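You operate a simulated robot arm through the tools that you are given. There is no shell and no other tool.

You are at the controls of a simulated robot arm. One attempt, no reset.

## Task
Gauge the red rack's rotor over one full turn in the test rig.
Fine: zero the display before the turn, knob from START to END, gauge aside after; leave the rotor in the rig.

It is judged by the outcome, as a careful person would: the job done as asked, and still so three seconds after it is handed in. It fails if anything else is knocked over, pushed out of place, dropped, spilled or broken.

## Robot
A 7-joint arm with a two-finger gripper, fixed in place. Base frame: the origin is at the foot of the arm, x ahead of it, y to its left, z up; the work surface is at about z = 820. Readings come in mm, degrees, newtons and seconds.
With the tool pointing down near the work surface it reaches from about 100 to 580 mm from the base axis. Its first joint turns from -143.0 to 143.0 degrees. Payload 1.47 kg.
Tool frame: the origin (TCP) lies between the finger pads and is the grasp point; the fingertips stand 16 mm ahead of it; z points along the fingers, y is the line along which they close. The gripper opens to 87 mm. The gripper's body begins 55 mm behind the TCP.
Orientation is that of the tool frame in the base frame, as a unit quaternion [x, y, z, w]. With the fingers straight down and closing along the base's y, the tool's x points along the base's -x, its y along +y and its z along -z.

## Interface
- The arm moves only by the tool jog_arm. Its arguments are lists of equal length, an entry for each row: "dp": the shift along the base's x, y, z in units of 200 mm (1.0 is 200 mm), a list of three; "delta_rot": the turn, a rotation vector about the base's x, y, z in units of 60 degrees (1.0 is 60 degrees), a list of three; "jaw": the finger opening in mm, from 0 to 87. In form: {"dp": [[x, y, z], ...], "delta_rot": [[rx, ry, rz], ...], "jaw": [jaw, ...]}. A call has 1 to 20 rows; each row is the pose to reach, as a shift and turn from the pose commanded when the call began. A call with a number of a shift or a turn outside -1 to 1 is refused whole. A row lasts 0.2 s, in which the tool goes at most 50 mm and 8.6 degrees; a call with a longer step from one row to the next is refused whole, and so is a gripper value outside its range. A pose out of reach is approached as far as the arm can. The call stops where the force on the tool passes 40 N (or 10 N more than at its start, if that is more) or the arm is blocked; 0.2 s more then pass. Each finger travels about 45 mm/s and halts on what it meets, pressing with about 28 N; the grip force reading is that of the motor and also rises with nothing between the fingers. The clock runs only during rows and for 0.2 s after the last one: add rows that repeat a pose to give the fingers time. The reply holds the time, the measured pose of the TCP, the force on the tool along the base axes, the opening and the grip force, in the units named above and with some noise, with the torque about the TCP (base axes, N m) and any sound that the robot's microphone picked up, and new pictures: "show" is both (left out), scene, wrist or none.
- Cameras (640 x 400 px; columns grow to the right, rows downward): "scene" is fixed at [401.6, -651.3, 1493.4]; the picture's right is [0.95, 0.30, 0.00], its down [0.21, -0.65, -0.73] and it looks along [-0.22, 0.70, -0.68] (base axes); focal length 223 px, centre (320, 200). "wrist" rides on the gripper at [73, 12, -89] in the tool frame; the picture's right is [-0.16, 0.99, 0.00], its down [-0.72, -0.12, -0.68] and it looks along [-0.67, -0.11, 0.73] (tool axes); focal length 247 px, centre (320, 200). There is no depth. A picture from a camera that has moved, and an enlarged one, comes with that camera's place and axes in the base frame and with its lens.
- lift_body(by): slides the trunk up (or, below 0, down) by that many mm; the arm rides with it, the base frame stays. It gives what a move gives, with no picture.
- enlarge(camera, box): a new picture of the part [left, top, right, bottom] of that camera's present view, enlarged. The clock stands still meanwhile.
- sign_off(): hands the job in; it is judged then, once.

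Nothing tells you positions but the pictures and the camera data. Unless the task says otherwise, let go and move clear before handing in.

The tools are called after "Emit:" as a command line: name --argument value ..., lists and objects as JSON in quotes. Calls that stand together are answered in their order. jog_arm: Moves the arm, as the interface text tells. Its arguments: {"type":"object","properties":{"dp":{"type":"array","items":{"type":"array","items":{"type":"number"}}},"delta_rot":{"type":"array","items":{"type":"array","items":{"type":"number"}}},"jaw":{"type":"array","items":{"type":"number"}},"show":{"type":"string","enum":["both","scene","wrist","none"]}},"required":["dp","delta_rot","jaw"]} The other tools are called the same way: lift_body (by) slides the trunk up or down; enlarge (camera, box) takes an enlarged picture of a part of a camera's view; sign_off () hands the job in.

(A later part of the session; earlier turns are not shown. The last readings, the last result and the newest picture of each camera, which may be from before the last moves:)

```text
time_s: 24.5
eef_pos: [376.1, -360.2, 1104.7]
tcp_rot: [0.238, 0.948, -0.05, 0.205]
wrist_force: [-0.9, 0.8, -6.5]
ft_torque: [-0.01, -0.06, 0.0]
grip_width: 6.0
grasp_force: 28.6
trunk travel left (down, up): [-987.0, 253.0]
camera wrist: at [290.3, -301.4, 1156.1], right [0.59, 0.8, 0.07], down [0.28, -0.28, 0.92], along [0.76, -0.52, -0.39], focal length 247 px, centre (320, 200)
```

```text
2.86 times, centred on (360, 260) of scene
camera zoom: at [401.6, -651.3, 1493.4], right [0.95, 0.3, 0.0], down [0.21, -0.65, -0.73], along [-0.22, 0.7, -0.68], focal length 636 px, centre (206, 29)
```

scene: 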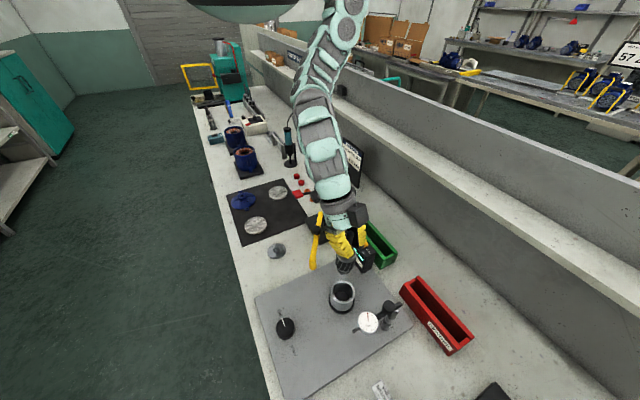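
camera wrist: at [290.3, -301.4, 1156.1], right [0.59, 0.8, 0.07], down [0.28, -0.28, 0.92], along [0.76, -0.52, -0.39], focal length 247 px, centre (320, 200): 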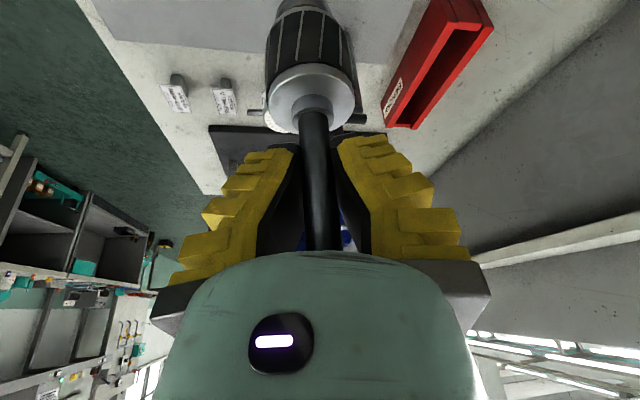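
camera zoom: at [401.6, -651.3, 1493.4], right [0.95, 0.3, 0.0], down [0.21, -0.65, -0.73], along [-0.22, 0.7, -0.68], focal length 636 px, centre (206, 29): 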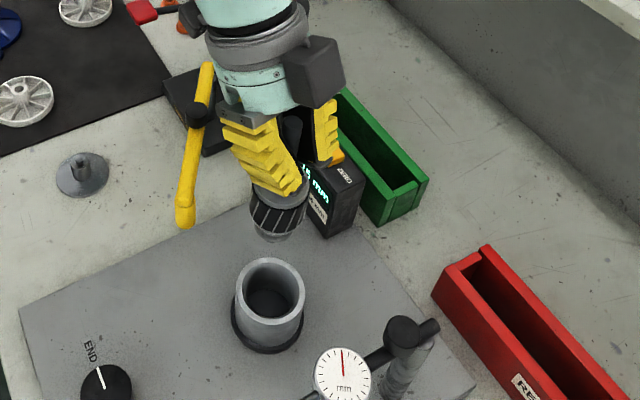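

The cup's centre is at about (378.5, -360.3), with the rim at z ≈ 876, a bore of about 54 mm, and its floor near 824. I'll shift 2 mm and lower with the trunk until the rotor's bottom is just above the rim, then check alignment.

Emit:
lift_body --by -85

Emit:
jog_arm --dp '[[0.008, 0, 0], [0.008, 0, 0]]' --delta_rot '[[0, 0, 0], [0, 0, 0]]' --jaw '[0, 0]'

Emit:
enlarge --camera "scene" --box '[310, 235, 390, 325]'

```text
time_s: 25.8
eef_pos: [376.1, -359.6, 1019.8]
tcp_rot: [0.237, 0.948, -0.05, 0.205]
wrist_force: [0.1, -1.2, -6.0]
ft_torque: [-0.05, 0.0, 0.02]
grip_width: 6.0
grasp_force: 27.7
trunk travel left (down, up): [-902.0, 338.0]
```

```text
time_s: 26.4
eef_pos: [379.2, -359.7, 1019.5]
tcp_rot: [0.237, 0.948, -0.05, 0.205]
wrist_force: [-0.3, 0.2, -6.4]
ft_torque: [-0.04, -0.05, 0.02]
grip_width: 6.1
grasp_force: 27.8
trunk travel left (down, up): [-902.0, 338.0]
camera wrist: at [292.7, -300.9, 1070.9], right [0.59, 0.8, 0.07], down [0.28, -0.28, 0.92], along [0.76, -0.52, -0.39], focal length 247 px, centre (320, 200)
```

scene: 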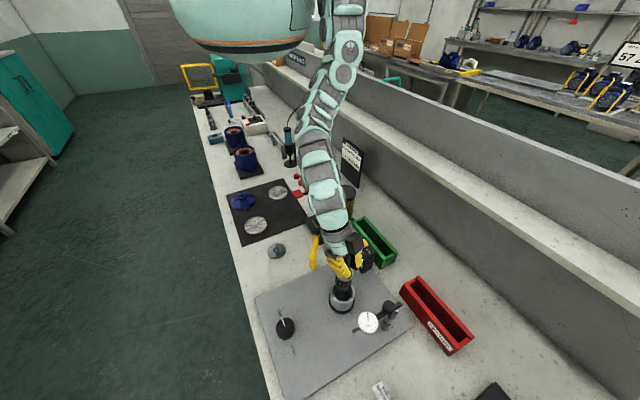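
wrist: 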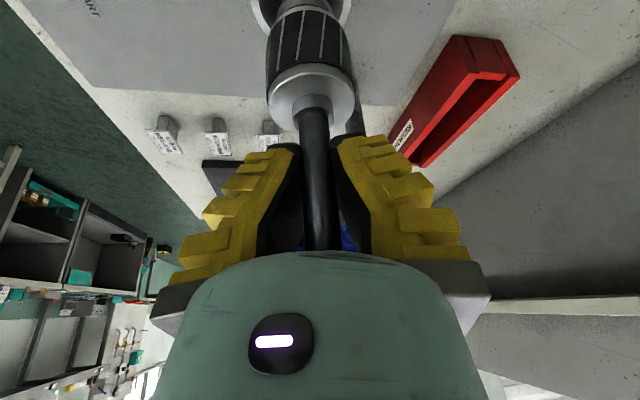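

```text
4.44 times, centred on (350, 280) of scene
camera zoom: at [401.6, -651.3, 1493.4], right [0.95, 0.3, 0.0], down [0.21, -0.65, -0.73], along [-0.22, 0.7, -0.68], focal length 990 px, centre (187, -156)
```

zoom: 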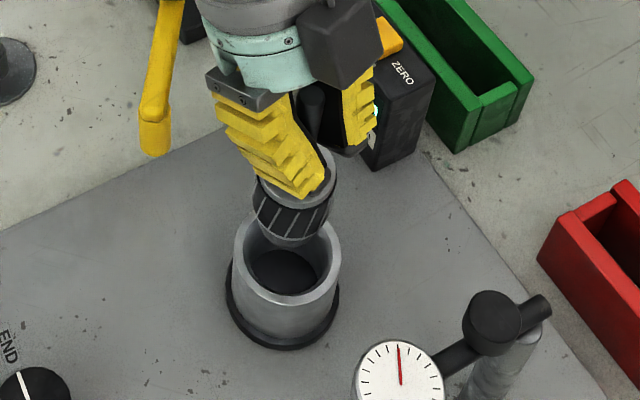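

The rotor is above the rim and looks nearly centred, so I'll zoom in to check.

Emit:
enlarge --camera "scene" --box '[325, 260, 365, 300]'

Emit:
enlarge --camera "wrist" --box '[230, 0, 390, 150]'

```text
10.00 times, centred on (345, 280) of scene
camera zoom: at [401.6, -651.3, 1493.4], right [0.95, 0.3, 0.0], down [0.21, -0.65, -0.73], along [-0.22, 0.7, -0.68], focal length 2228 px, centre (70, -600)
```

zoom: 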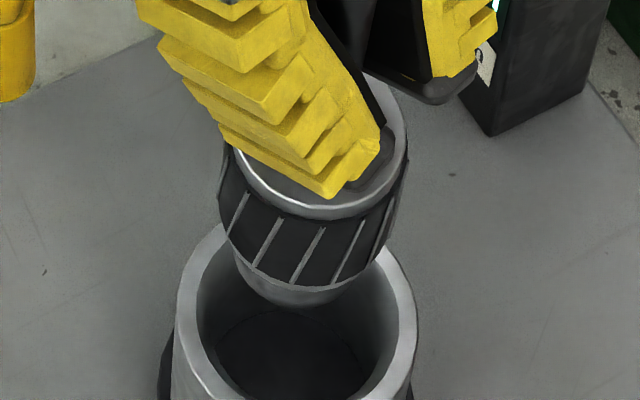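

```text
2.67 times, centred on (310, 75) of wrist
camera zoom: at [292.7, -300.9, 1070.9], right [0.59, 0.8, 0.07], down [0.28, -0.28, 0.92], along [0.76, -0.52, -0.39], focal length 659 px, centre (347, 533)
```

zoom: 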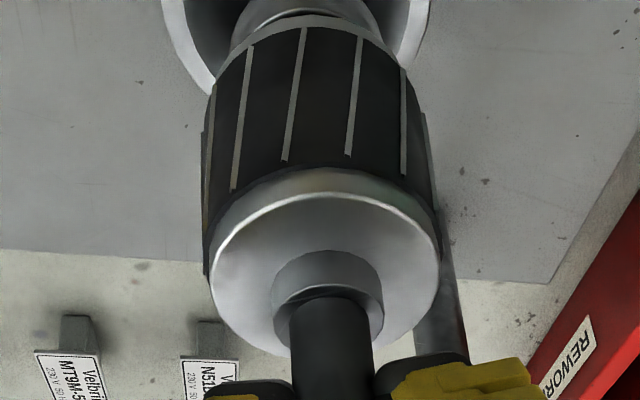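

The rotor's lower end needs about +2 mm in x and -2.5 mm in y. I'll make that correction and lower gently with the arm, which stops on force.

Emit:
jog_arm --dp '[[0.01, -0.0125, 0], [0.01, -0.0125, -0.03], [0.01, -0.0125, -0.06], [0.01, -0.0125, -0.09], [0.01, -0.0125, -0.12], [0.01, -0.0125, -0.15], [0.01, -0.0125, -0.15]]' --delta_rot '[[0, 0, 0], [0, 0, 0], [0, 0, 0], [0, 0, 0], [0, 0, 0], [0, 0, 0], [0, 0, 0]]' --jaw '[0, 0, 0, 0, 0, 0, 0]'

Emit:
enlarge --camera "scene" --box '[325, 260, 365, 300]'

Emit:
enlarge --camera "wrist" --box '[230, 0, 390, 150]'

```text
time_s: 27.9
eef_pos: [380.7, -360.7, 987.6]
tcp_rot: [0.237, 0.948, -0.05, 0.204]
wrist_force: [-0.6, 0.2, -5.9]
ft_torque: [0.0, -0.05, -0.03]
grip_width: 5.9
grasp_force: 28.0
trunk travel left (down, up): [-902.0, 338.0]
camera wrist: at [294.8, -303.0, 1040.4], right [0.59, 0.8, 0.07], down [0.28, -0.28, 0.92], along [0.76, -0.52, -0.39], focal length 247 px, centre (320, 200)
```

scene: 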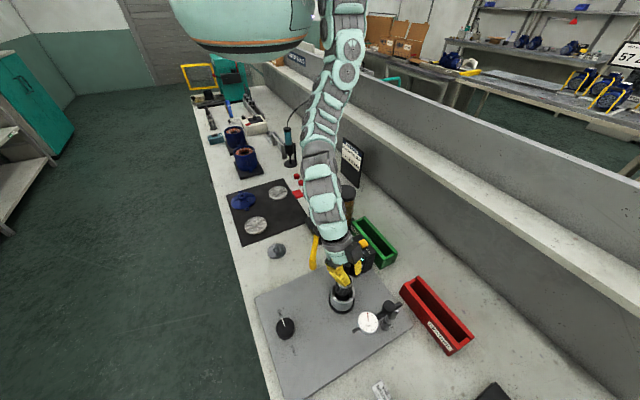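
wrist: 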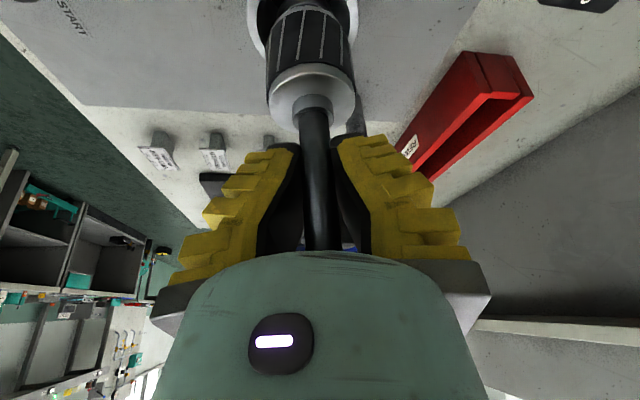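

```text
10.00 times, centred on (345, 280) of scene
camera zoom: at [401.6, -651.3, 1493.4], right [0.95, 0.3, 0.0], down [0.21, -0.65, -0.73], along [-0.22, 0.7, -0.68], focal length 2228 px, centre (70, -600)
```

zoom: 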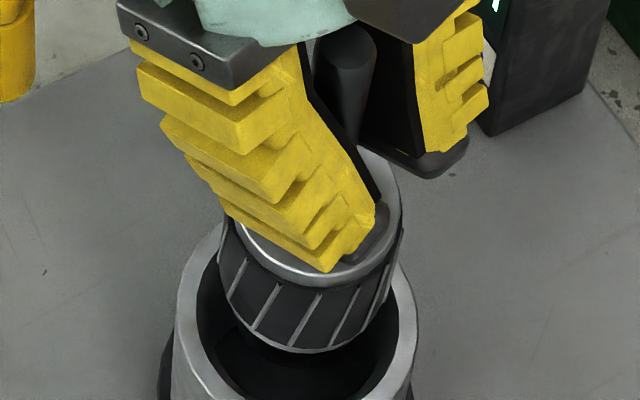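

```text
2.67 times, centred on (310, 75) of wrist
camera zoom: at [294.8, -303.0, 1040.4], right [0.59, 0.8, 0.07], down [0.28, -0.28, 0.92], along [0.76, -0.52, -0.39], focal length 659 px, centre (347, 533)
```

zoom: 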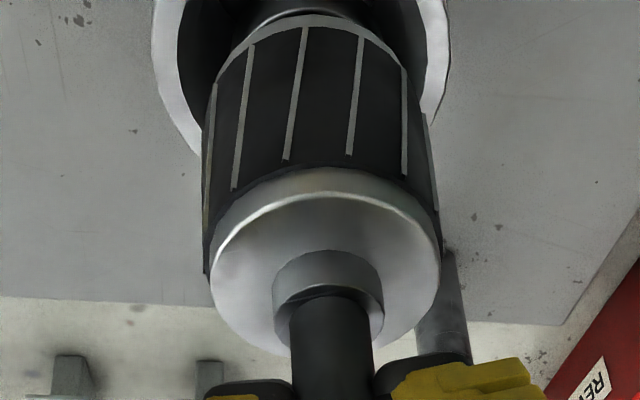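

There is good clearance, and the rotor needs only about 2.5 mm more toward -y. I'll correct that and continue down.

Emit:
jog_arm --dp '[[0, -0.0125, 0], [0, -0.0125, -0.03], [0, -0.0125, -0.06], [0, -0.0125, -0.09], [0, -0.0125, -0.11], [0, -0.0125, -0.13], [0, -0.0125, -0.13]]' --delta_rot '[[0, 0, 0], [0, 0, 0], [0, 0, 0], [0, 0, 0], [0, 0, 0], [0, 0, 0], [0, 0, 0]]' --jaw '[0, 0, 0, 0, 0, 0, 0]'

Emit:
enlarge --camera "scene" --box '[325, 260, 365, 300]'

Emit:
enlarge --camera "wrist" --box '[230, 0, 390, 150]'

```text
time_s: 29.6
eef_pos: [381.0, -365.0, 963.4]
tcp_rot: [0.238, 0.948, -0.05, 0.204]
wrist_force: [0.0, -0.1, -5.8]
ft_torque: [-0.02, -0.03, -0.04]
grip_width: 5.9
grasp_force: 27.5
trunk travel left (down, up): [-902.0, 338.0]
camera wrist: at [295.4, -305.5, 1015.2], right [0.59, 0.8, 0.07], down [0.28, -0.28, 0.92], along [0.76, -0.52, -0.39], focal length 247 px, centre (320, 200)
```

scene: 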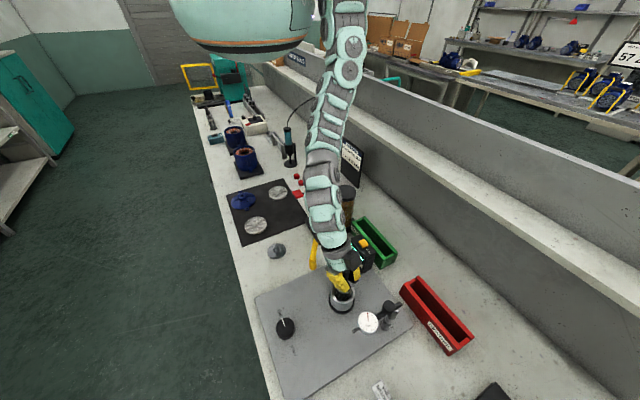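
wrist: 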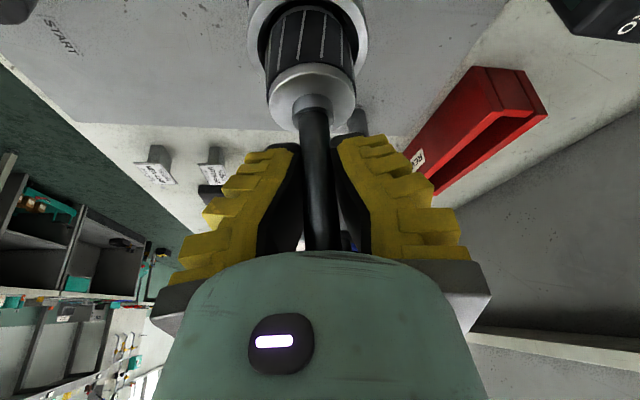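

```text
10.00 times, centred on (345, 280) of scene
camera zoom: at [401.6, -651.3, 1493.4], right [0.95, 0.3, 0.0], down [0.21, -0.65, -0.73], along [-0.22, 0.7, -0.68], focal length 2228 px, centre (70, -600)
```

zoom: 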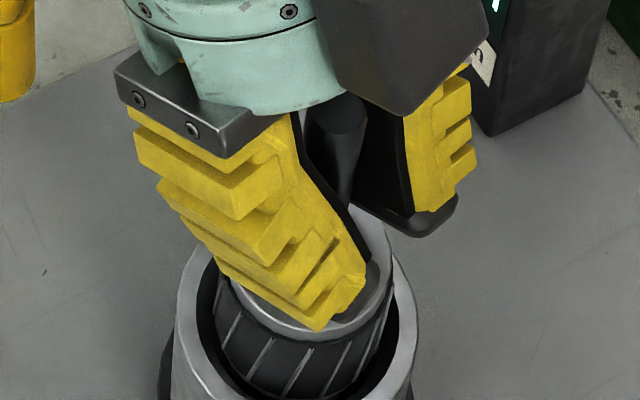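

```text
2.67 times, centred on (310, 75) of wrist
camera zoom: at [295.4, -305.5, 1015.2], right [0.59, 0.8, 0.07], down [0.28, -0.28, 0.92], along [0.76, -0.52, -0.39], focal length 659 px, centre (347, 533)
```

zoom: 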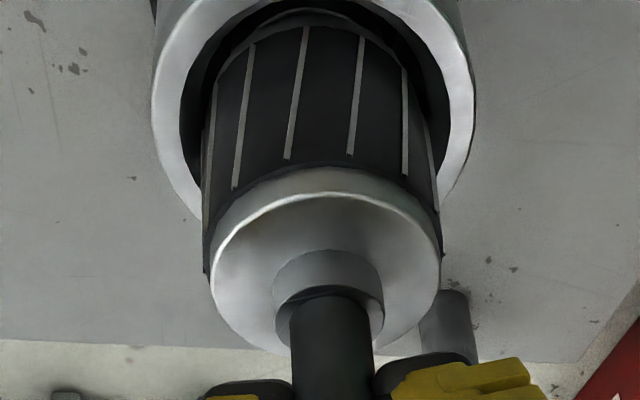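

The rotor is now inside the cup rim and centred to within about 1 mm. I'll lower further in small steps while watching the force.

Emit:
jog_arm --dp '[[-0.007, 0.005, 0], [-0.007, 0.005, -0.02], [-0.007, 0.005, -0.04], [-0.007, 0.005, -0.06], [-0.007, 0.005, -0.075], [-0.007, 0.005, -0.075]]' --delta_rot '[[0, 0, 0], [0, 0, 0], [0, 0, 0], [0, 0, 0], [0, 0, 0], [0, 0, 0]]' --jaw '[0, 0, 0, 0, 0, 0]'

Emit:
enlarge --camera "scene" --box '[325, 270, 365, 310]'

Emit:
enlarge --camera "wrist" --box '[230, 0, 390, 150]'

```text
time_s: 30.9
eef_pos: [379.3, -364.9, 947.0]
tcp_rot: [0.239, 0.948, -0.051, 0.204]
wrist_force: [-0.2, 1.0, 1.0]
ft_torque: [0.02, 0.03, -0.02]
grip_width: 0.3
grasp_force: 27.6
trunk travel left (down, up): [-902.0, 338.0]
camera wrist: at [293.0, -305.5, 999.5], right [0.59, 0.8, 0.07], down [0.28, -0.28, 0.92], along [0.76, -0.52, -0.39], focal length 247 px, centre (320, 200)
```

scene: 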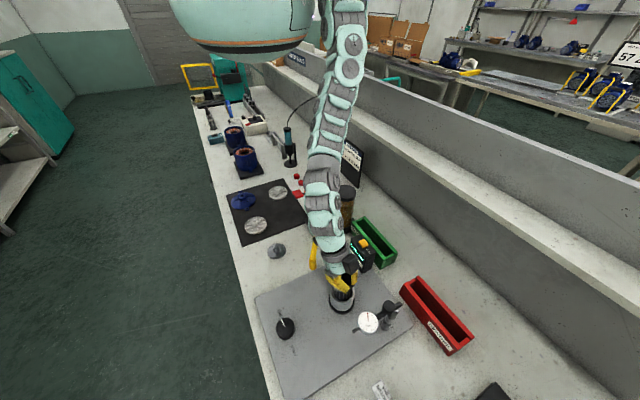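
wrist: 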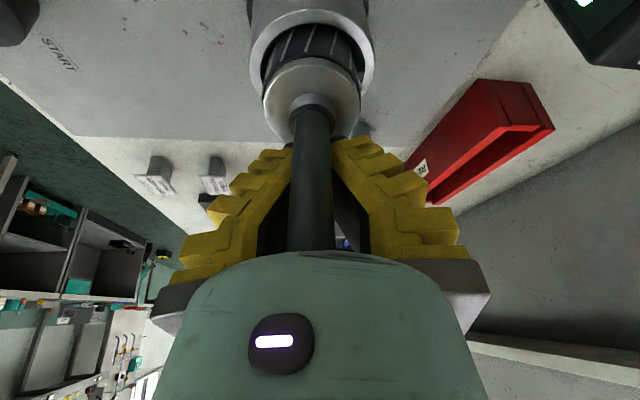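

```text
10.00 times, centred on (345, 290) of scene
camera zoom: at [401.6, -651.3, 1493.4], right [0.95, 0.3, 0.0], down [0.21, -0.65, -0.73], along [-0.22, 0.7, -0.68], focal length 2228 px, centre (70, -700)
```

zoom: 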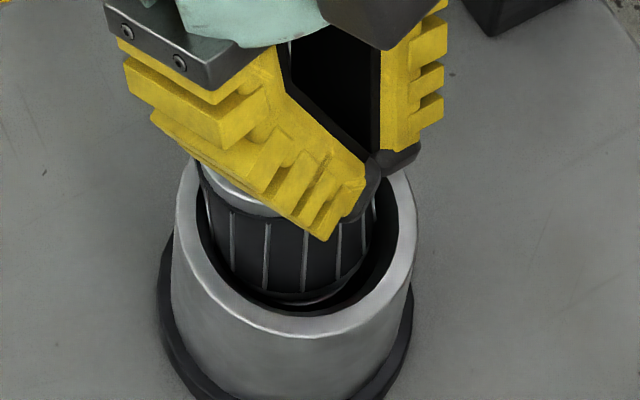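

```text
2.67 times, centred on (310, 75) of wrist
camera zoom: at [293.0, -305.5, 999.5], right [0.59, 0.8, 0.07], down [0.28, -0.28, 0.92], along [0.76, -0.52, -0.39], focal length 659 px, centre (347, 533)
```

zoom: 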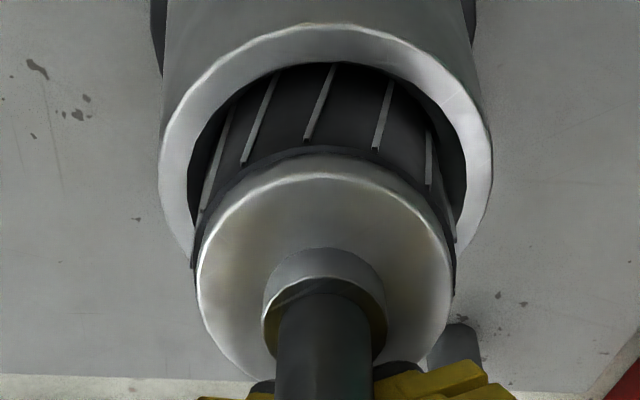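

The rotor touched bottom and the shaft slipped out of the fingers, so it now stands in the cup, perhaps leaning. I'll rise straight up, away from the shaft, and look before re-gripping.

Emit:
lift_body --by 70

Emit:
jog_arm --dp '[[0, 0, 0]]' --delta_rot '[[0, 0, 0]]' --jaw '[0]'

Emit:
enlarge --camera "scene" --box '[310, 240, 380, 320]'

Emit:
enlarge --camera "wrist" --box '[230, 0, 390, 150]'

```text
time_s: 32.0
eef_pos: [380.3, -364.9, 1018.0]
tcp_rot: [0.237, 0.948, -0.049, 0.206]
wrist_force: [0.3, 0.4, -0.2]
ft_torque: [0.01, 0.03, 0.04]
grip_width: 0.0
grasp_force: 27.8
trunk travel left (down, up): [-972.0, 268.0]
```

```text
time_s: 32.4
eef_pos: [381.4, -364.4, 1019.3]
tcp_rot: [0.236, 0.949, -0.049, 0.205]
wrist_force: [-0.1, 0.3, 0.4]
ft_torque: [-0.03, -0.01, 0.0]
grip_width: 0.0
grasp_force: 28.3
trunk travel left (down, up): [-972.0, 268.0]
camera wrist: at [294.3, -306.1, 1070.2], right [0.59, 0.8, 0.07], down [0.28, -0.28, 0.92], along [0.76, -0.52, -0.39], focal length 247 px, centre (320, 200)
```

scene: 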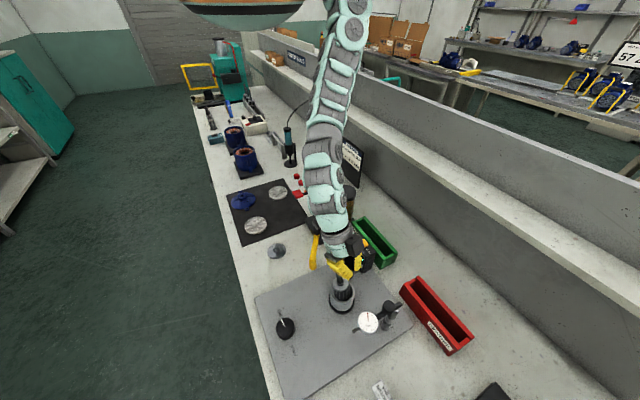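
wrist: 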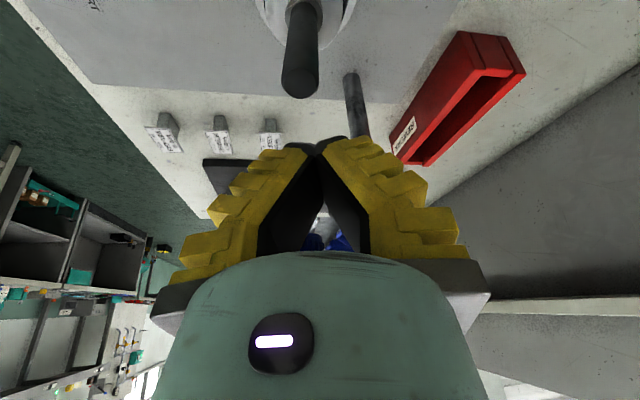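

```text
5.00 times, centred on (345, 280) of scene
camera zoom: at [401.6, -651.3, 1493.4], right [0.95, 0.3, 0.0], down [0.21, -0.65, -0.73], along [-0.22, 0.7, -0.68], focal length 1114 px, centre (195, -200)
```

zoom: 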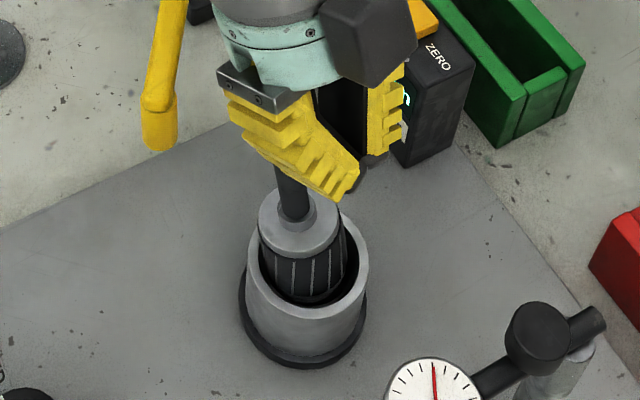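

```text
2.67 times, centred on (310, 75) of wrist
camera zoom: at [294.3, -306.1, 1070.2], right [0.59, 0.8, 0.07], down [0.28, -0.28, 0.92], along [0.76, -0.52, -0.39], focal length 659 px, centre (347, 533)
```

zoom: 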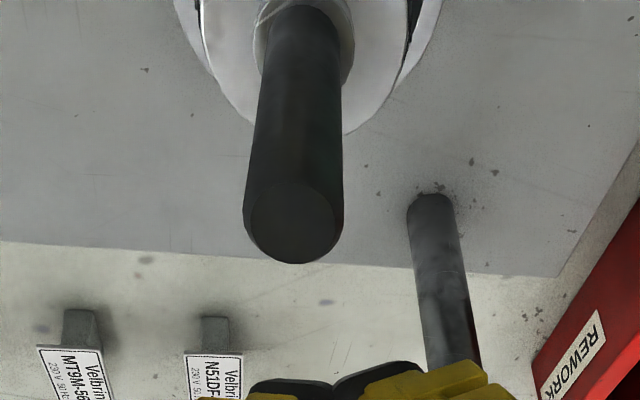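

The rotor sits in the cup but leans about 8° toward the robot, with its flange near (370, -358, 904). I'll go above it with the tool straight down and the jaws closing along the lean, so that closing them brings the shaft upright.

Emit:
jog_arm --dp '[[0, 0, 0.1], [0, 0, 0.2], [0, 0.005, 0.2], [0, 0.01, 0.2], [0, 0.015, 0.2], [0, 0.02, 0.2], [-0.005, 0.022, 0.2], [-0.01, 0.022, 0.2], [-0.01, 0.022, 0.2]]' --delta_rot '[[0.044, 0.029, -0.117], [0.088, 0.059, -0.234], [0.132, 0.088, -0.35], [0.176, 0.118, -0.467], [0.22, 0.147, -0.584], [0.264, 0.176, -0.7], [0.308, 0.206, -0.817], [0.352, 0.235, -0.934], [0.352, 0.235, -0.934]]' --jaw '[10, 20, 30, 40, 50, 60, 70, 70, 70]'

```text
time_s: 34.4
eef_pos: [379.4, -360.3, 1059.7]
tcp_rot: [0.676, 0.737, 0.001, 0.001]
wrist_force: [-0.7, -0.3, 0.5]
ft_torque: [0.01, -0.02, -0.02]
grip_width: 73.4
grasp_force: 2.3
trunk travel left (down, up): [-972.0, 268.0]
camera wrist: at [383.9, -286.3, 1148.9], right [1.0, -0.07, 0.0], down [-0.05, -0.73, 0.68], along [-0.05, -0.68, -0.73], focal length 247 px, centre (320, 200)
```

scene: 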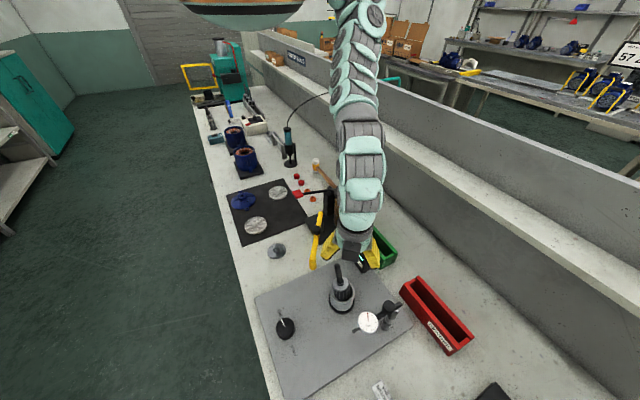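
wrist: 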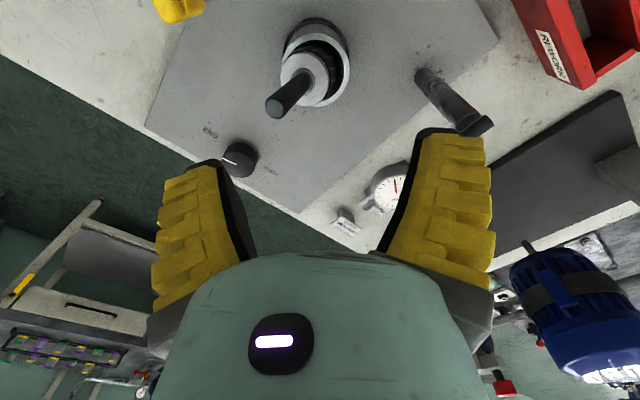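

Emit:
enlarge --camera "wrist" --box '[250, 0, 400, 130]'

Emit:
enlarge --camera "scene" --box '[315, 255, 375, 320]'

```text
3.08 times, centred on (325, 65) of wrist
camera zoom: at [383.9, -286.3, 1148.9], right [1.0, -0.07, 0.0], down [-0.05, -0.73, 0.68], along [-0.05, -0.68, -0.73], focal length 760 px, centre (305, 615)
```

zoom: 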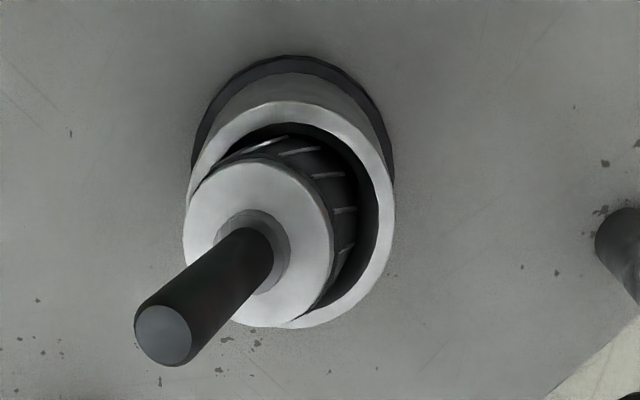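

```text
6.15 times, centred on (345, 288) of scene
camera zoom: at [401.6, -651.3, 1493.4], right [0.95, 0.3, 0.0], down [0.21, -0.65, -0.73], along [-0.22, 0.7, -0.68], focal length 1371 px, centre (166, -338)
```

zoom: 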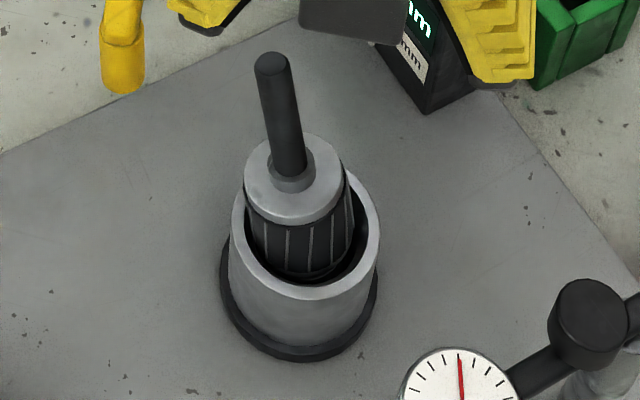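

The shaft's lean direction is about (-0.87, 0.5), and comparing both cameras puts the cup's centre nearer (374, -360), so my earlier placement was off outward. I'll rotate the jaws to align with the lean and centre over the cup.

Emit:
jog_arm --dp '[[-0.009, 0, 0], [-0.018, 0, 0], [-0.027, 0, 0], [-0.027, 0, 0], [-0.027, 0, 0], [-0.027, 0, 0]]' --delta_rot '[[0, 0, -0.12], [0, 0, -0.24], [0, 0, -0.36], [0, 0, -0.48], [0, 0, -0.58], [0, 0, -0.58]]' --jaw '[70, 70, 70, 70, 70, 70]'

Emit:
enlarge --camera "wrist" --box '[220, 0, 400, 160]'

```text
time_s: 35.8
eef_pos: [372.0, -360.1, 1059.2]
tcp_rot: [0.865, 0.502, 0.0, 0.001]
wrist_force: [0.6, 0.1, -0.2]
ft_torque: [0.0, 0.01, -0.01]
grip_width: 73.5
grasp_force: 2.7
trunk travel left (down, up): [-972.0, 268.0]
camera wrist: at [418.9, -302.3, 1148.9], right [0.78, -0.63, 0.0], down [-0.46, -0.57, 0.68], along [-0.43, -0.53, -0.73], focal length 247 px, centre (320, 200)
```

scene: 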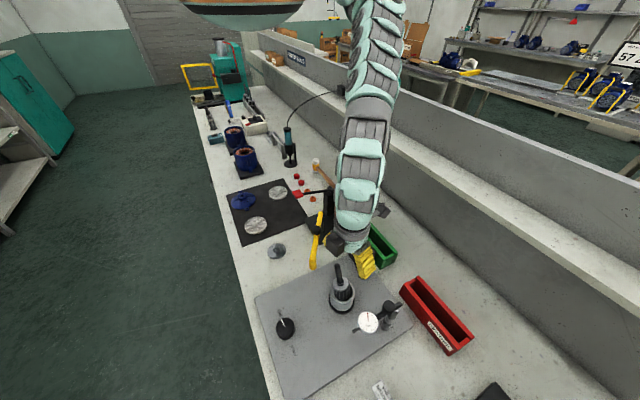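
wrist: 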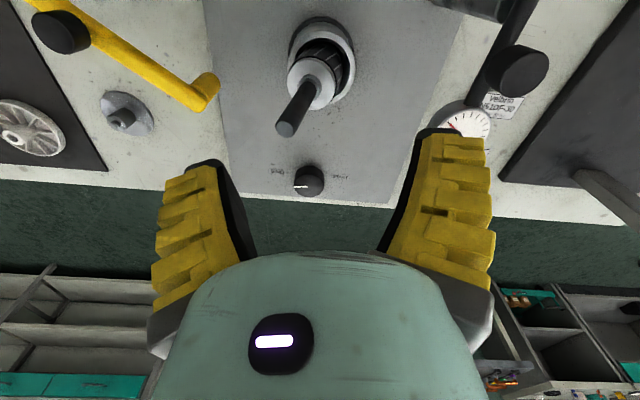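

```text
2.50 times, centred on (310, 80) of wrist
camera zoom: at [418.9, -302.3, 1148.9], right [0.78, -0.63, 0.0], down [-0.46, -0.57, 0.68], along [-0.43, -0.53, -0.73], focal length 617 px, centre (345, 500)
```

zoom: 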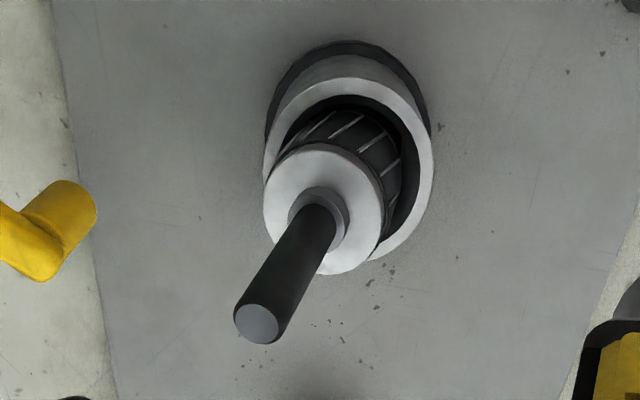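

The cup centre is confirmed at (374, -360), with the shaft's top at (349, -349.5, 991); the rotor is wedged at a tilt in the bore. I'll lower around the shaft with the jaws fully open.

Emit:
jog_arm --dp '[[-0.03, 0.02, 0], [-0.03, 0.02, 0], [-0.03, 0.02, -0.1], [-0.03, 0.02, -0.2], [-0.03, 0.02, -0.3], [-0.03, 0.02, -0.42], [-0.03, 0.02, -0.42]]' --delta_rot '[[0, 0, -0.58], [0, 0, 0], [0, 0, 0], [0, 0, 0], [0, 0, 0], [0, 0, 0], [0, 0, 0]]' --jaw '[87, 87, 87, 87, 87, 87, 87]'

```text
refused: row 1 steps farther than a row can; nothing moved
```

My first row contained a stray rotation and was refused, so nothing moved. I'll resend it without the rotation.

Emit:
jog_arm --dp '[[-0.03, 0.02, 0], [-0.03, 0.02, 0], [-0.03, 0.02, -0.1], [-0.03, 0.02, -0.2], [-0.03, 0.02, -0.3], [-0.03, 0.02, -0.42], [-0.03, 0.02, -0.42]]' --delta_rot '[[0, 0, 0], [0, 0, 0], [0, 0, 0], [0, 0, 0], [0, 0, 0], [0, 0, 0], [0, 0, 0]]' --jaw '[87, 87, 87, 87, 87, 87, 87]'

```text
time_s: 37.4
eef_pos: [364.8, -350.2, 1006.3]
tcp_rot: [0.865, 0.501, 0.0, 0.001]
wrist_force: [0.1, 0.0, -0.2]
ft_torque: [-0.01, 0.01, 0.01]
grip_width: 87.3
grasp_force: 0.0
out of reach, approached as far as the arm can: row 5, 6, 7
trunk travel left (down, up): [-972.0, 268.0]
camera wrist: at [410.8, -291.6, 1096.3], right [0.78, -0.63, 0.0], down [-0.46, -0.57, 0.68], along [-0.43, -0.53, -0.73], focal length 247 px, centre (320, 200)
```

scene: 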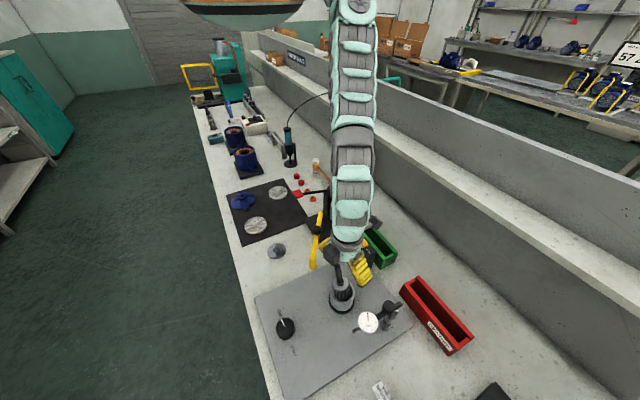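
wrist: 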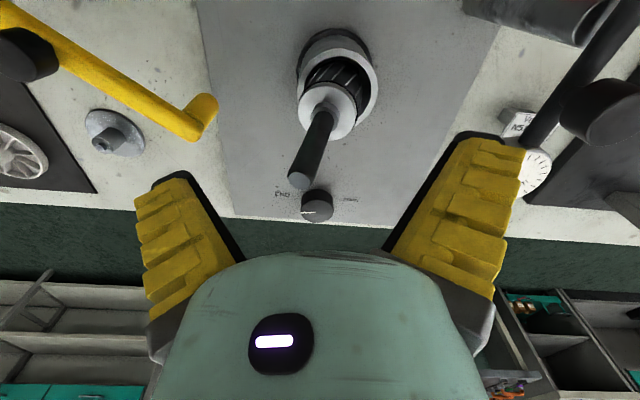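

I'm at full downward extension, so I'll correct the position slightly higher and let the trunk do the lowering.

Emit:
jog_arm --dp '[[0, 0, 0.1], [0.006, -0.03, 0.15], [0.006, -0.03, 0.15]]' --delta_rot '[[0, 0, 0], [0, 0, 0], [0, 0, 0]]' --jaw '[87, 87, 87]' --show "none"

Emit:
lift_body --by -62

Emit:
jog_arm --dp '[[0, 0, 0]]' --delta_rot '[[0, 0, 0]]' --jaw '[87]'

```text
time_s: 38.2
eef_pos: [366.0, -355.5, 1035.8]
tcp_rot: [0.865, 0.501, 0.0, 0.001]
wrist_force: [0.0, -0.3, -0.5]
ft_torque: [0.01, -0.01, 0.01]
grip_width: 86.8
grasp_force: 0.1
trunk travel left (down, up): [-972.0, 268.0]
```

```text
time_s: 39.2
eef_pos: [365.1, -356.0, 973.5]
tcp_rot: [0.865, 0.502, 0.0, 0.0]
wrist_force: [0.4, 0.2, -0.1]
ft_torque: [-0.01, 0.03, 0.0]
grip_width: 87.2
grasp_force: 0.0
trunk travel left (down, up): [-910.0, 330.0]
```

```text
time_s: 39.6
eef_pos: [365.4, -355.7, 973.3]
tcp_rot: [0.865, 0.501, 0.0, 0.0]
wrist_force: [0.4, -0.8, 0.9]
ft_torque: [0.0, 0.01, -0.01]
grip_width: 86.8
grasp_force: 0.1
trunk travel left (down, up): [-910.0, 330.0]
camera wrist: at [411.3, -297.6, 1063.5], right [0.78, -0.63, 0.0], down [-0.46, -0.57, 0.68], along [-0.43, -0.53, -0.73], focal length 247 px, centre (320, 200)
```

scene: 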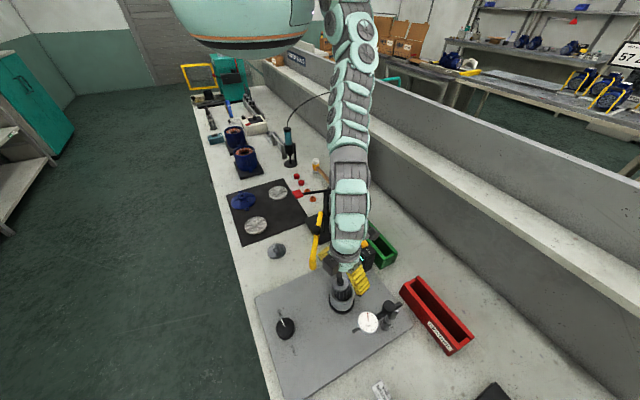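
wrist: 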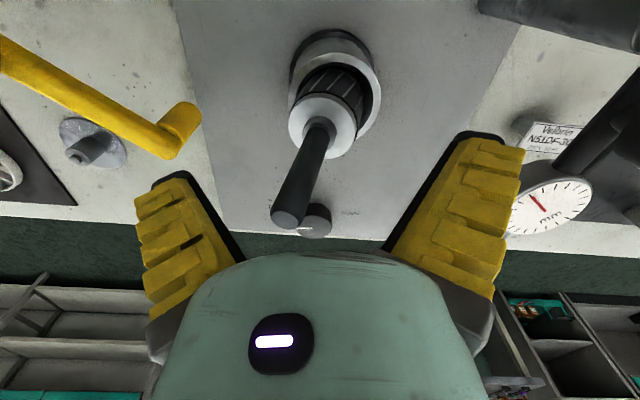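

The shaft is between the fingers, so I'll close in stages to bring it upright.

Emit:
jog_arm --dp '[[0, 0, 0], [0, 0, 0], [0, 0, 0], [0, 0, 0], [0, 0, 0]]' --delta_rot '[[0, 0, 0], [0, 0, 0], [0, 0, 0], [0, 0, 0], [0, 0, 0]]' --jaw '[70, 55, 40, 30, 25]'

```text
time_s: 40.9
eef_pos: [365.3, -355.2, 972.7]
tcp_rot: [0.865, 0.502, 0.001, 0.001]
wrist_force: [0.6, 0.3, 0.2]
ft_torque: [-0.02, 0.0, 0.01]
grip_width: 31.0
grasp_force: 4.2
trunk travel left (down, up): [-910.0, 330.0]
camera wrist: at [411.2, -297.5, 1063.4], right [0.78, -0.63, 0.0], down [-0.46, -0.57, 0.68], along [-0.43, -0.53, -0.73], focal length 247 px, centre (320, 200)
```

scene: 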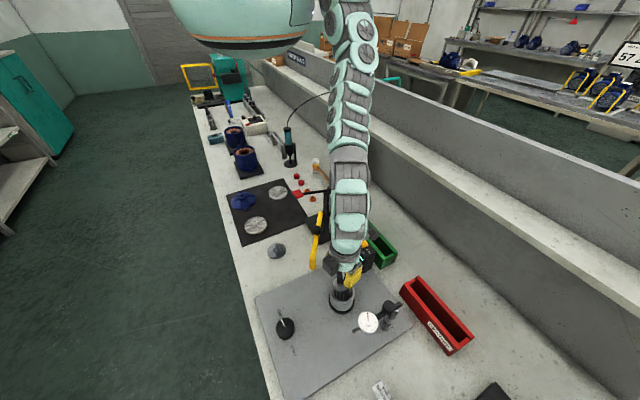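
wrist: 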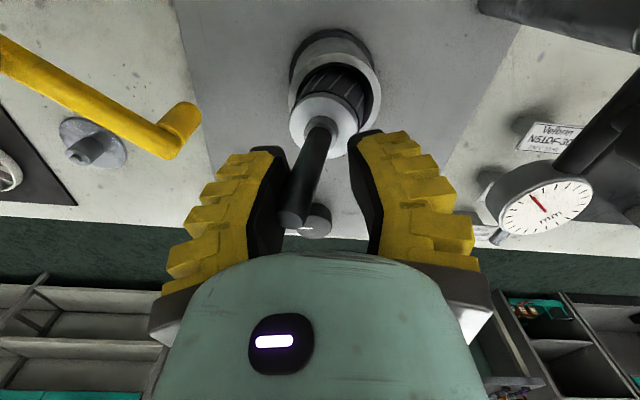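

Emit:
jog_arm --dp '[[0, 0, 0], [0, 0, 0], [0, 0, 0], [0, 0, 0], [0, 0, 0], [0.022, -0.012, 0], [0.044, -0.024, 0], [0.044, -0.024, 0]]' --delta_rot '[[0, 0, 0], [0, 0, 0], [0, 0, 0], [0, 0, 0], [0, 0, 0], [0, 0, 0], [0, 0, 0], [0, 0, 0]]' --jaw '[20, 15, 10, 5, 0, 0, 0, 0]'

Emit:
enlarge --camera "scene" --box '[315, 245, 375, 320]'

Emit:
enlarge --camera "wrist" --box '[240, 0, 420, 240]'

```text
time_s: 42.6
eef_pos: [372.9, -361.2, 974.0]
tcp_rot: [0.865, 0.502, 0.0, 0.0]
wrist_force: [-3.6, 0.5, 5.5]
ft_torque: [0.1, 0.22, -0.02]
grip_width: 7.1
grasp_force: 28.3
trunk travel left (down, up): [-910.0, 330.0]
camera wrist: at [419.1, -302.5, 1063.4], right [0.78, -0.63, 0.0], down [-0.46, -0.57, 0.68], along [-0.43, -0.53, -0.73], focal length 247 px, centre (320, 200)
```

scene: 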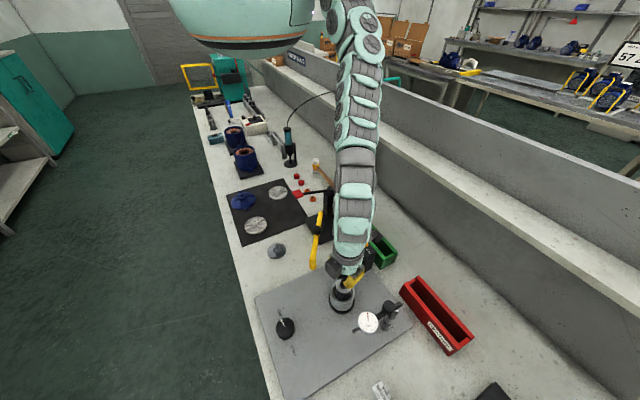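
wrist: 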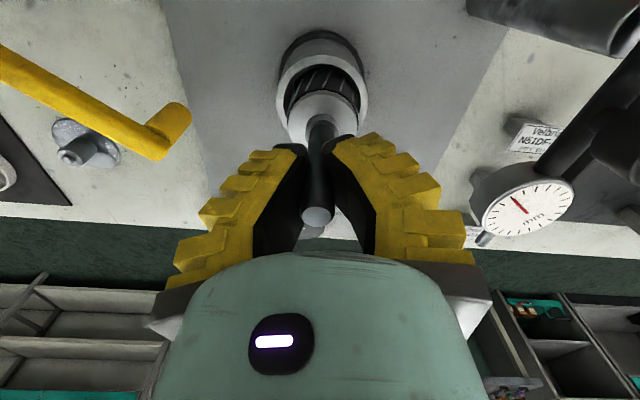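

```text
5.33 times, centred on (345, 282) of scene
camera zoom: at [401.6, -651.3, 1493.4], right [0.95, 0.3, 0.0], down [0.21, -0.65, -0.73], along [-0.22, 0.7, -0.68], focal length 1188 px, centre (187, -240)
```

zoom: 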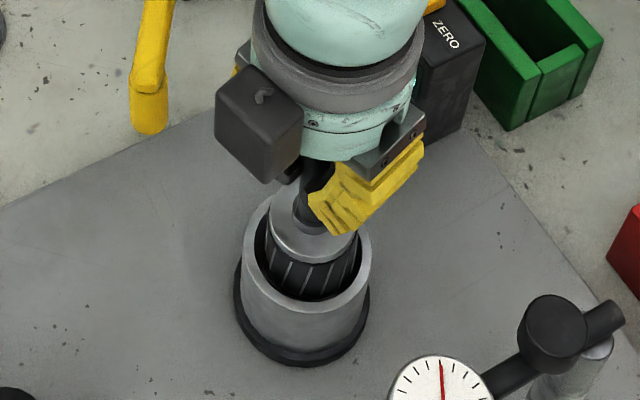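

```text
1.67 times, centred on (330, 120) of wrist
camera zoom: at [419.1, -302.5, 1063.4], right [0.78, -0.63, 0.0], down [-0.46, -0.57, 0.68], along [-0.43, -0.53, -0.73], focal length 412 px, centre (303, 333)
```

zoom: 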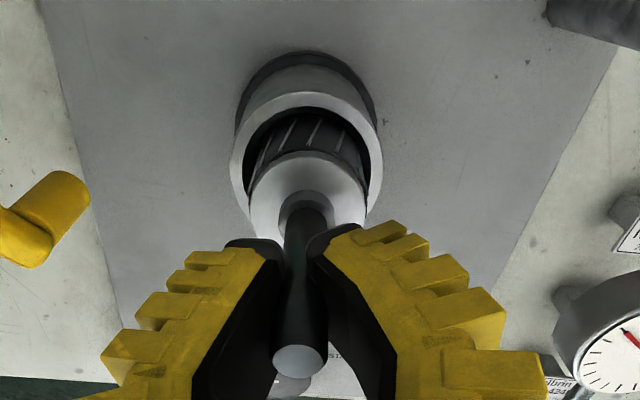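

The rotor is now upright over the cup's axis. I'll lower it while still holding it, watching the force, to seat the stub.

Emit:
jog_arm --dp '[[0.004, 0.004, 0], [0.004, 0.004, -0.02], [0.004, 0.004, -0.04], [0.004, 0.004, -0.06], [0.004, 0.004, -0.06]]' --delta_rot '[[0, 0, 0], [0, 0, 0], [0, 0, 0], [0, 0, 0], [0, 0, 0]]' --jaw '[0, 0, 0, 0, 0]'

Emit:
enlarge --camera "scene" --box '[315, 245, 375, 320]'

Emit:
enlarge --camera "wrist" --box '[240, 0, 420, 240]'

```text
time_s: 43.9
eef_pos: [376.1, -361.7, 962.9]
tcp_rot: [0.865, 0.501, 0.0, 0.002]
wrist_force: [-0.1, 0.2, 21.7]
ft_torque: [0.11, 0.01, 0.03]
grip_width: 11.4
grasp_force: 28.6
trunk travel left (down, up): [-910.0, 330.0]
camera wrist: at [422.3, -303.6, 1052.8], right [0.78, -0.63, 0.0], down [-0.46, -0.57, 0.68], along [-0.42, -0.53, -0.73], focal length 247 px, centre (320, 200)
```

scene: 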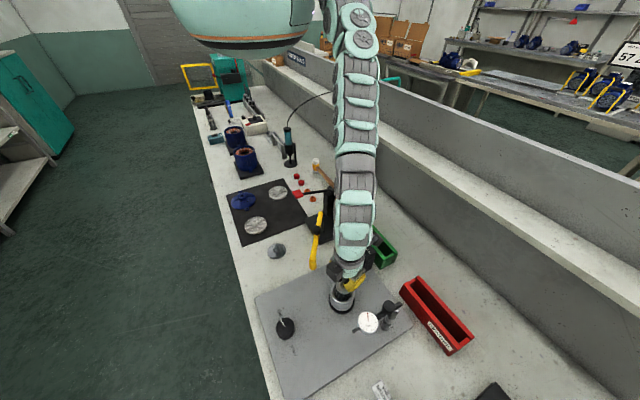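
wrist: 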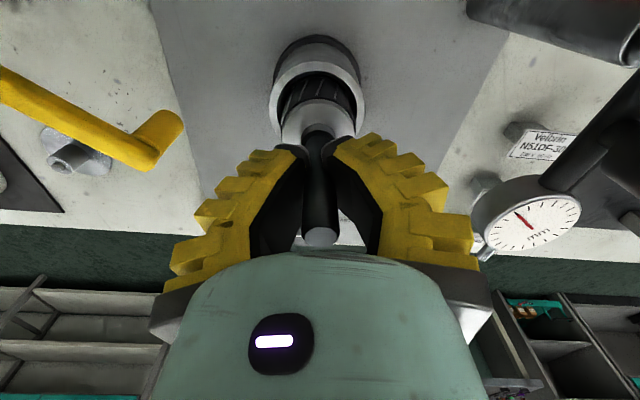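

```text
5.33 times, centred on (345, 282) of scene
camera zoom: at [401.6, -651.3, 1493.4], right [0.95, 0.3, 0.0], down [0.21, -0.65, -0.73], along [-0.22, 0.7, -0.68], focal length 1188 px, centre (187, -240)
```

zoom: 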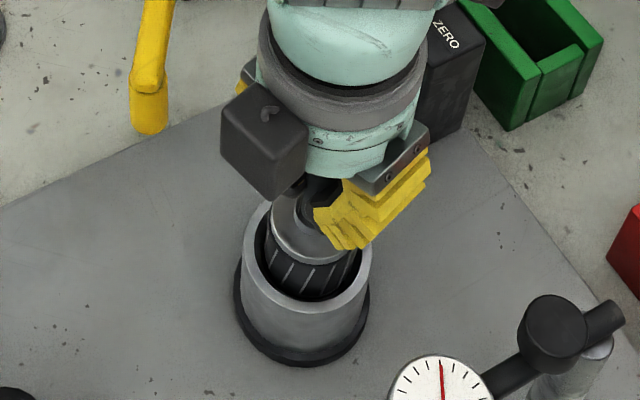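

```text
1.67 times, centred on (330, 120) of wrist
camera zoom: at [422.3, -303.6, 1052.8], right [0.78, -0.63, 0.0], down [-0.46, -0.57, 0.68], along [-0.42, -0.53, -0.73], focal length 412 px, centre (303, 333)
```

zoom: 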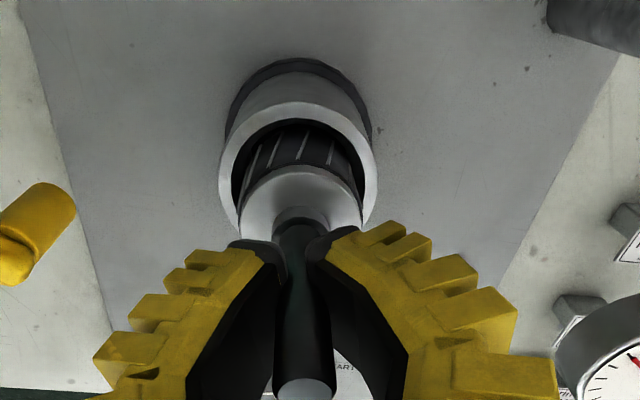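

The tool pressed with 21 N but the rotor did not sink, so it may be resting beside its seat or on the floor. I'll lift it a little so it hangs straight, and check its centring.

Emit:
jog_arm --dp '[[-0.01, 0.008, 0.03], [-0.01, 0.008, 0.06], [-0.01, 0.008, 0.1], [-0.01, 0.008, 0.14], [-0.01, 0.008, 0.14]]' --delta_rot '[[0, 0, 0], [0, 0, 0], [0, 0, 0], [0, 0, 0], [0, 0, 0]]' --jaw '[0, 0, 0, 0, 0]'

Emit:
enlarge --camera "scene" --box '[325, 262, 365, 312]'

Emit:
enlarge --camera "wrist" --box '[250, 0, 390, 150]'

```text
time_s: 45.0
eef_pos: [372.7, -357.3, 990.0]
tcp_rot: [0.864, 0.503, 0.0, 0.0]
wrist_force: [0.4, -1.0, -5.6]
ft_torque: [0.01, 0.04, 0.02]
grip_width: 8.2
grasp_force: 28.4
trunk travel left (down, up): [-910.0, 330.0]
camera wrist: at [418.8, -300.0, 1079.3], right [0.78, -0.63, 0.0], down [-0.46, -0.57, 0.68], along [-0.43, -0.53, -0.73], focal length 247 px, centre (320, 200)
```

scene: 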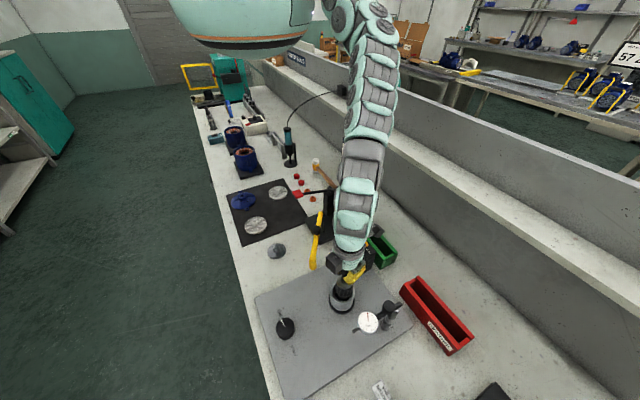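
wrist: 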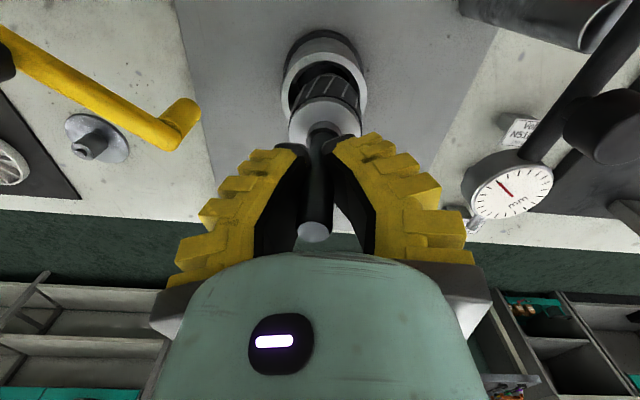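

```text
8.00 times, centred on (345, 287) of scene
camera zoom: at [401.6, -651.3, 1493.4], right [0.95, 0.3, 0.0], down [0.21, -0.65, -0.73], along [-0.22, 0.7, -0.68], focal length 1782 px, centre (120, -496)
```

zoom: 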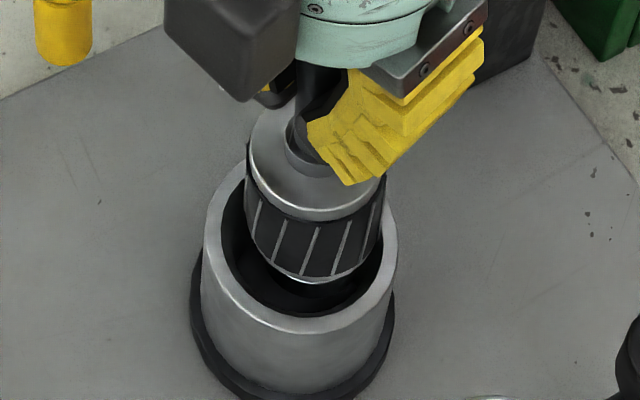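

```text
2.67 times, centred on (320, 75) of wrist
camera zoom: at [418.8, -300.0, 1079.3], right [0.78, -0.63, 0.0], down [-0.46, -0.57, 0.68], along [-0.43, -0.53, -0.73], focal length 659 px, centre (320, 533)
```

zoom: 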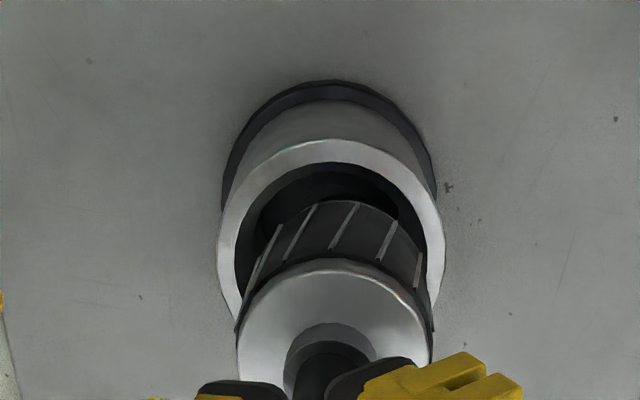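

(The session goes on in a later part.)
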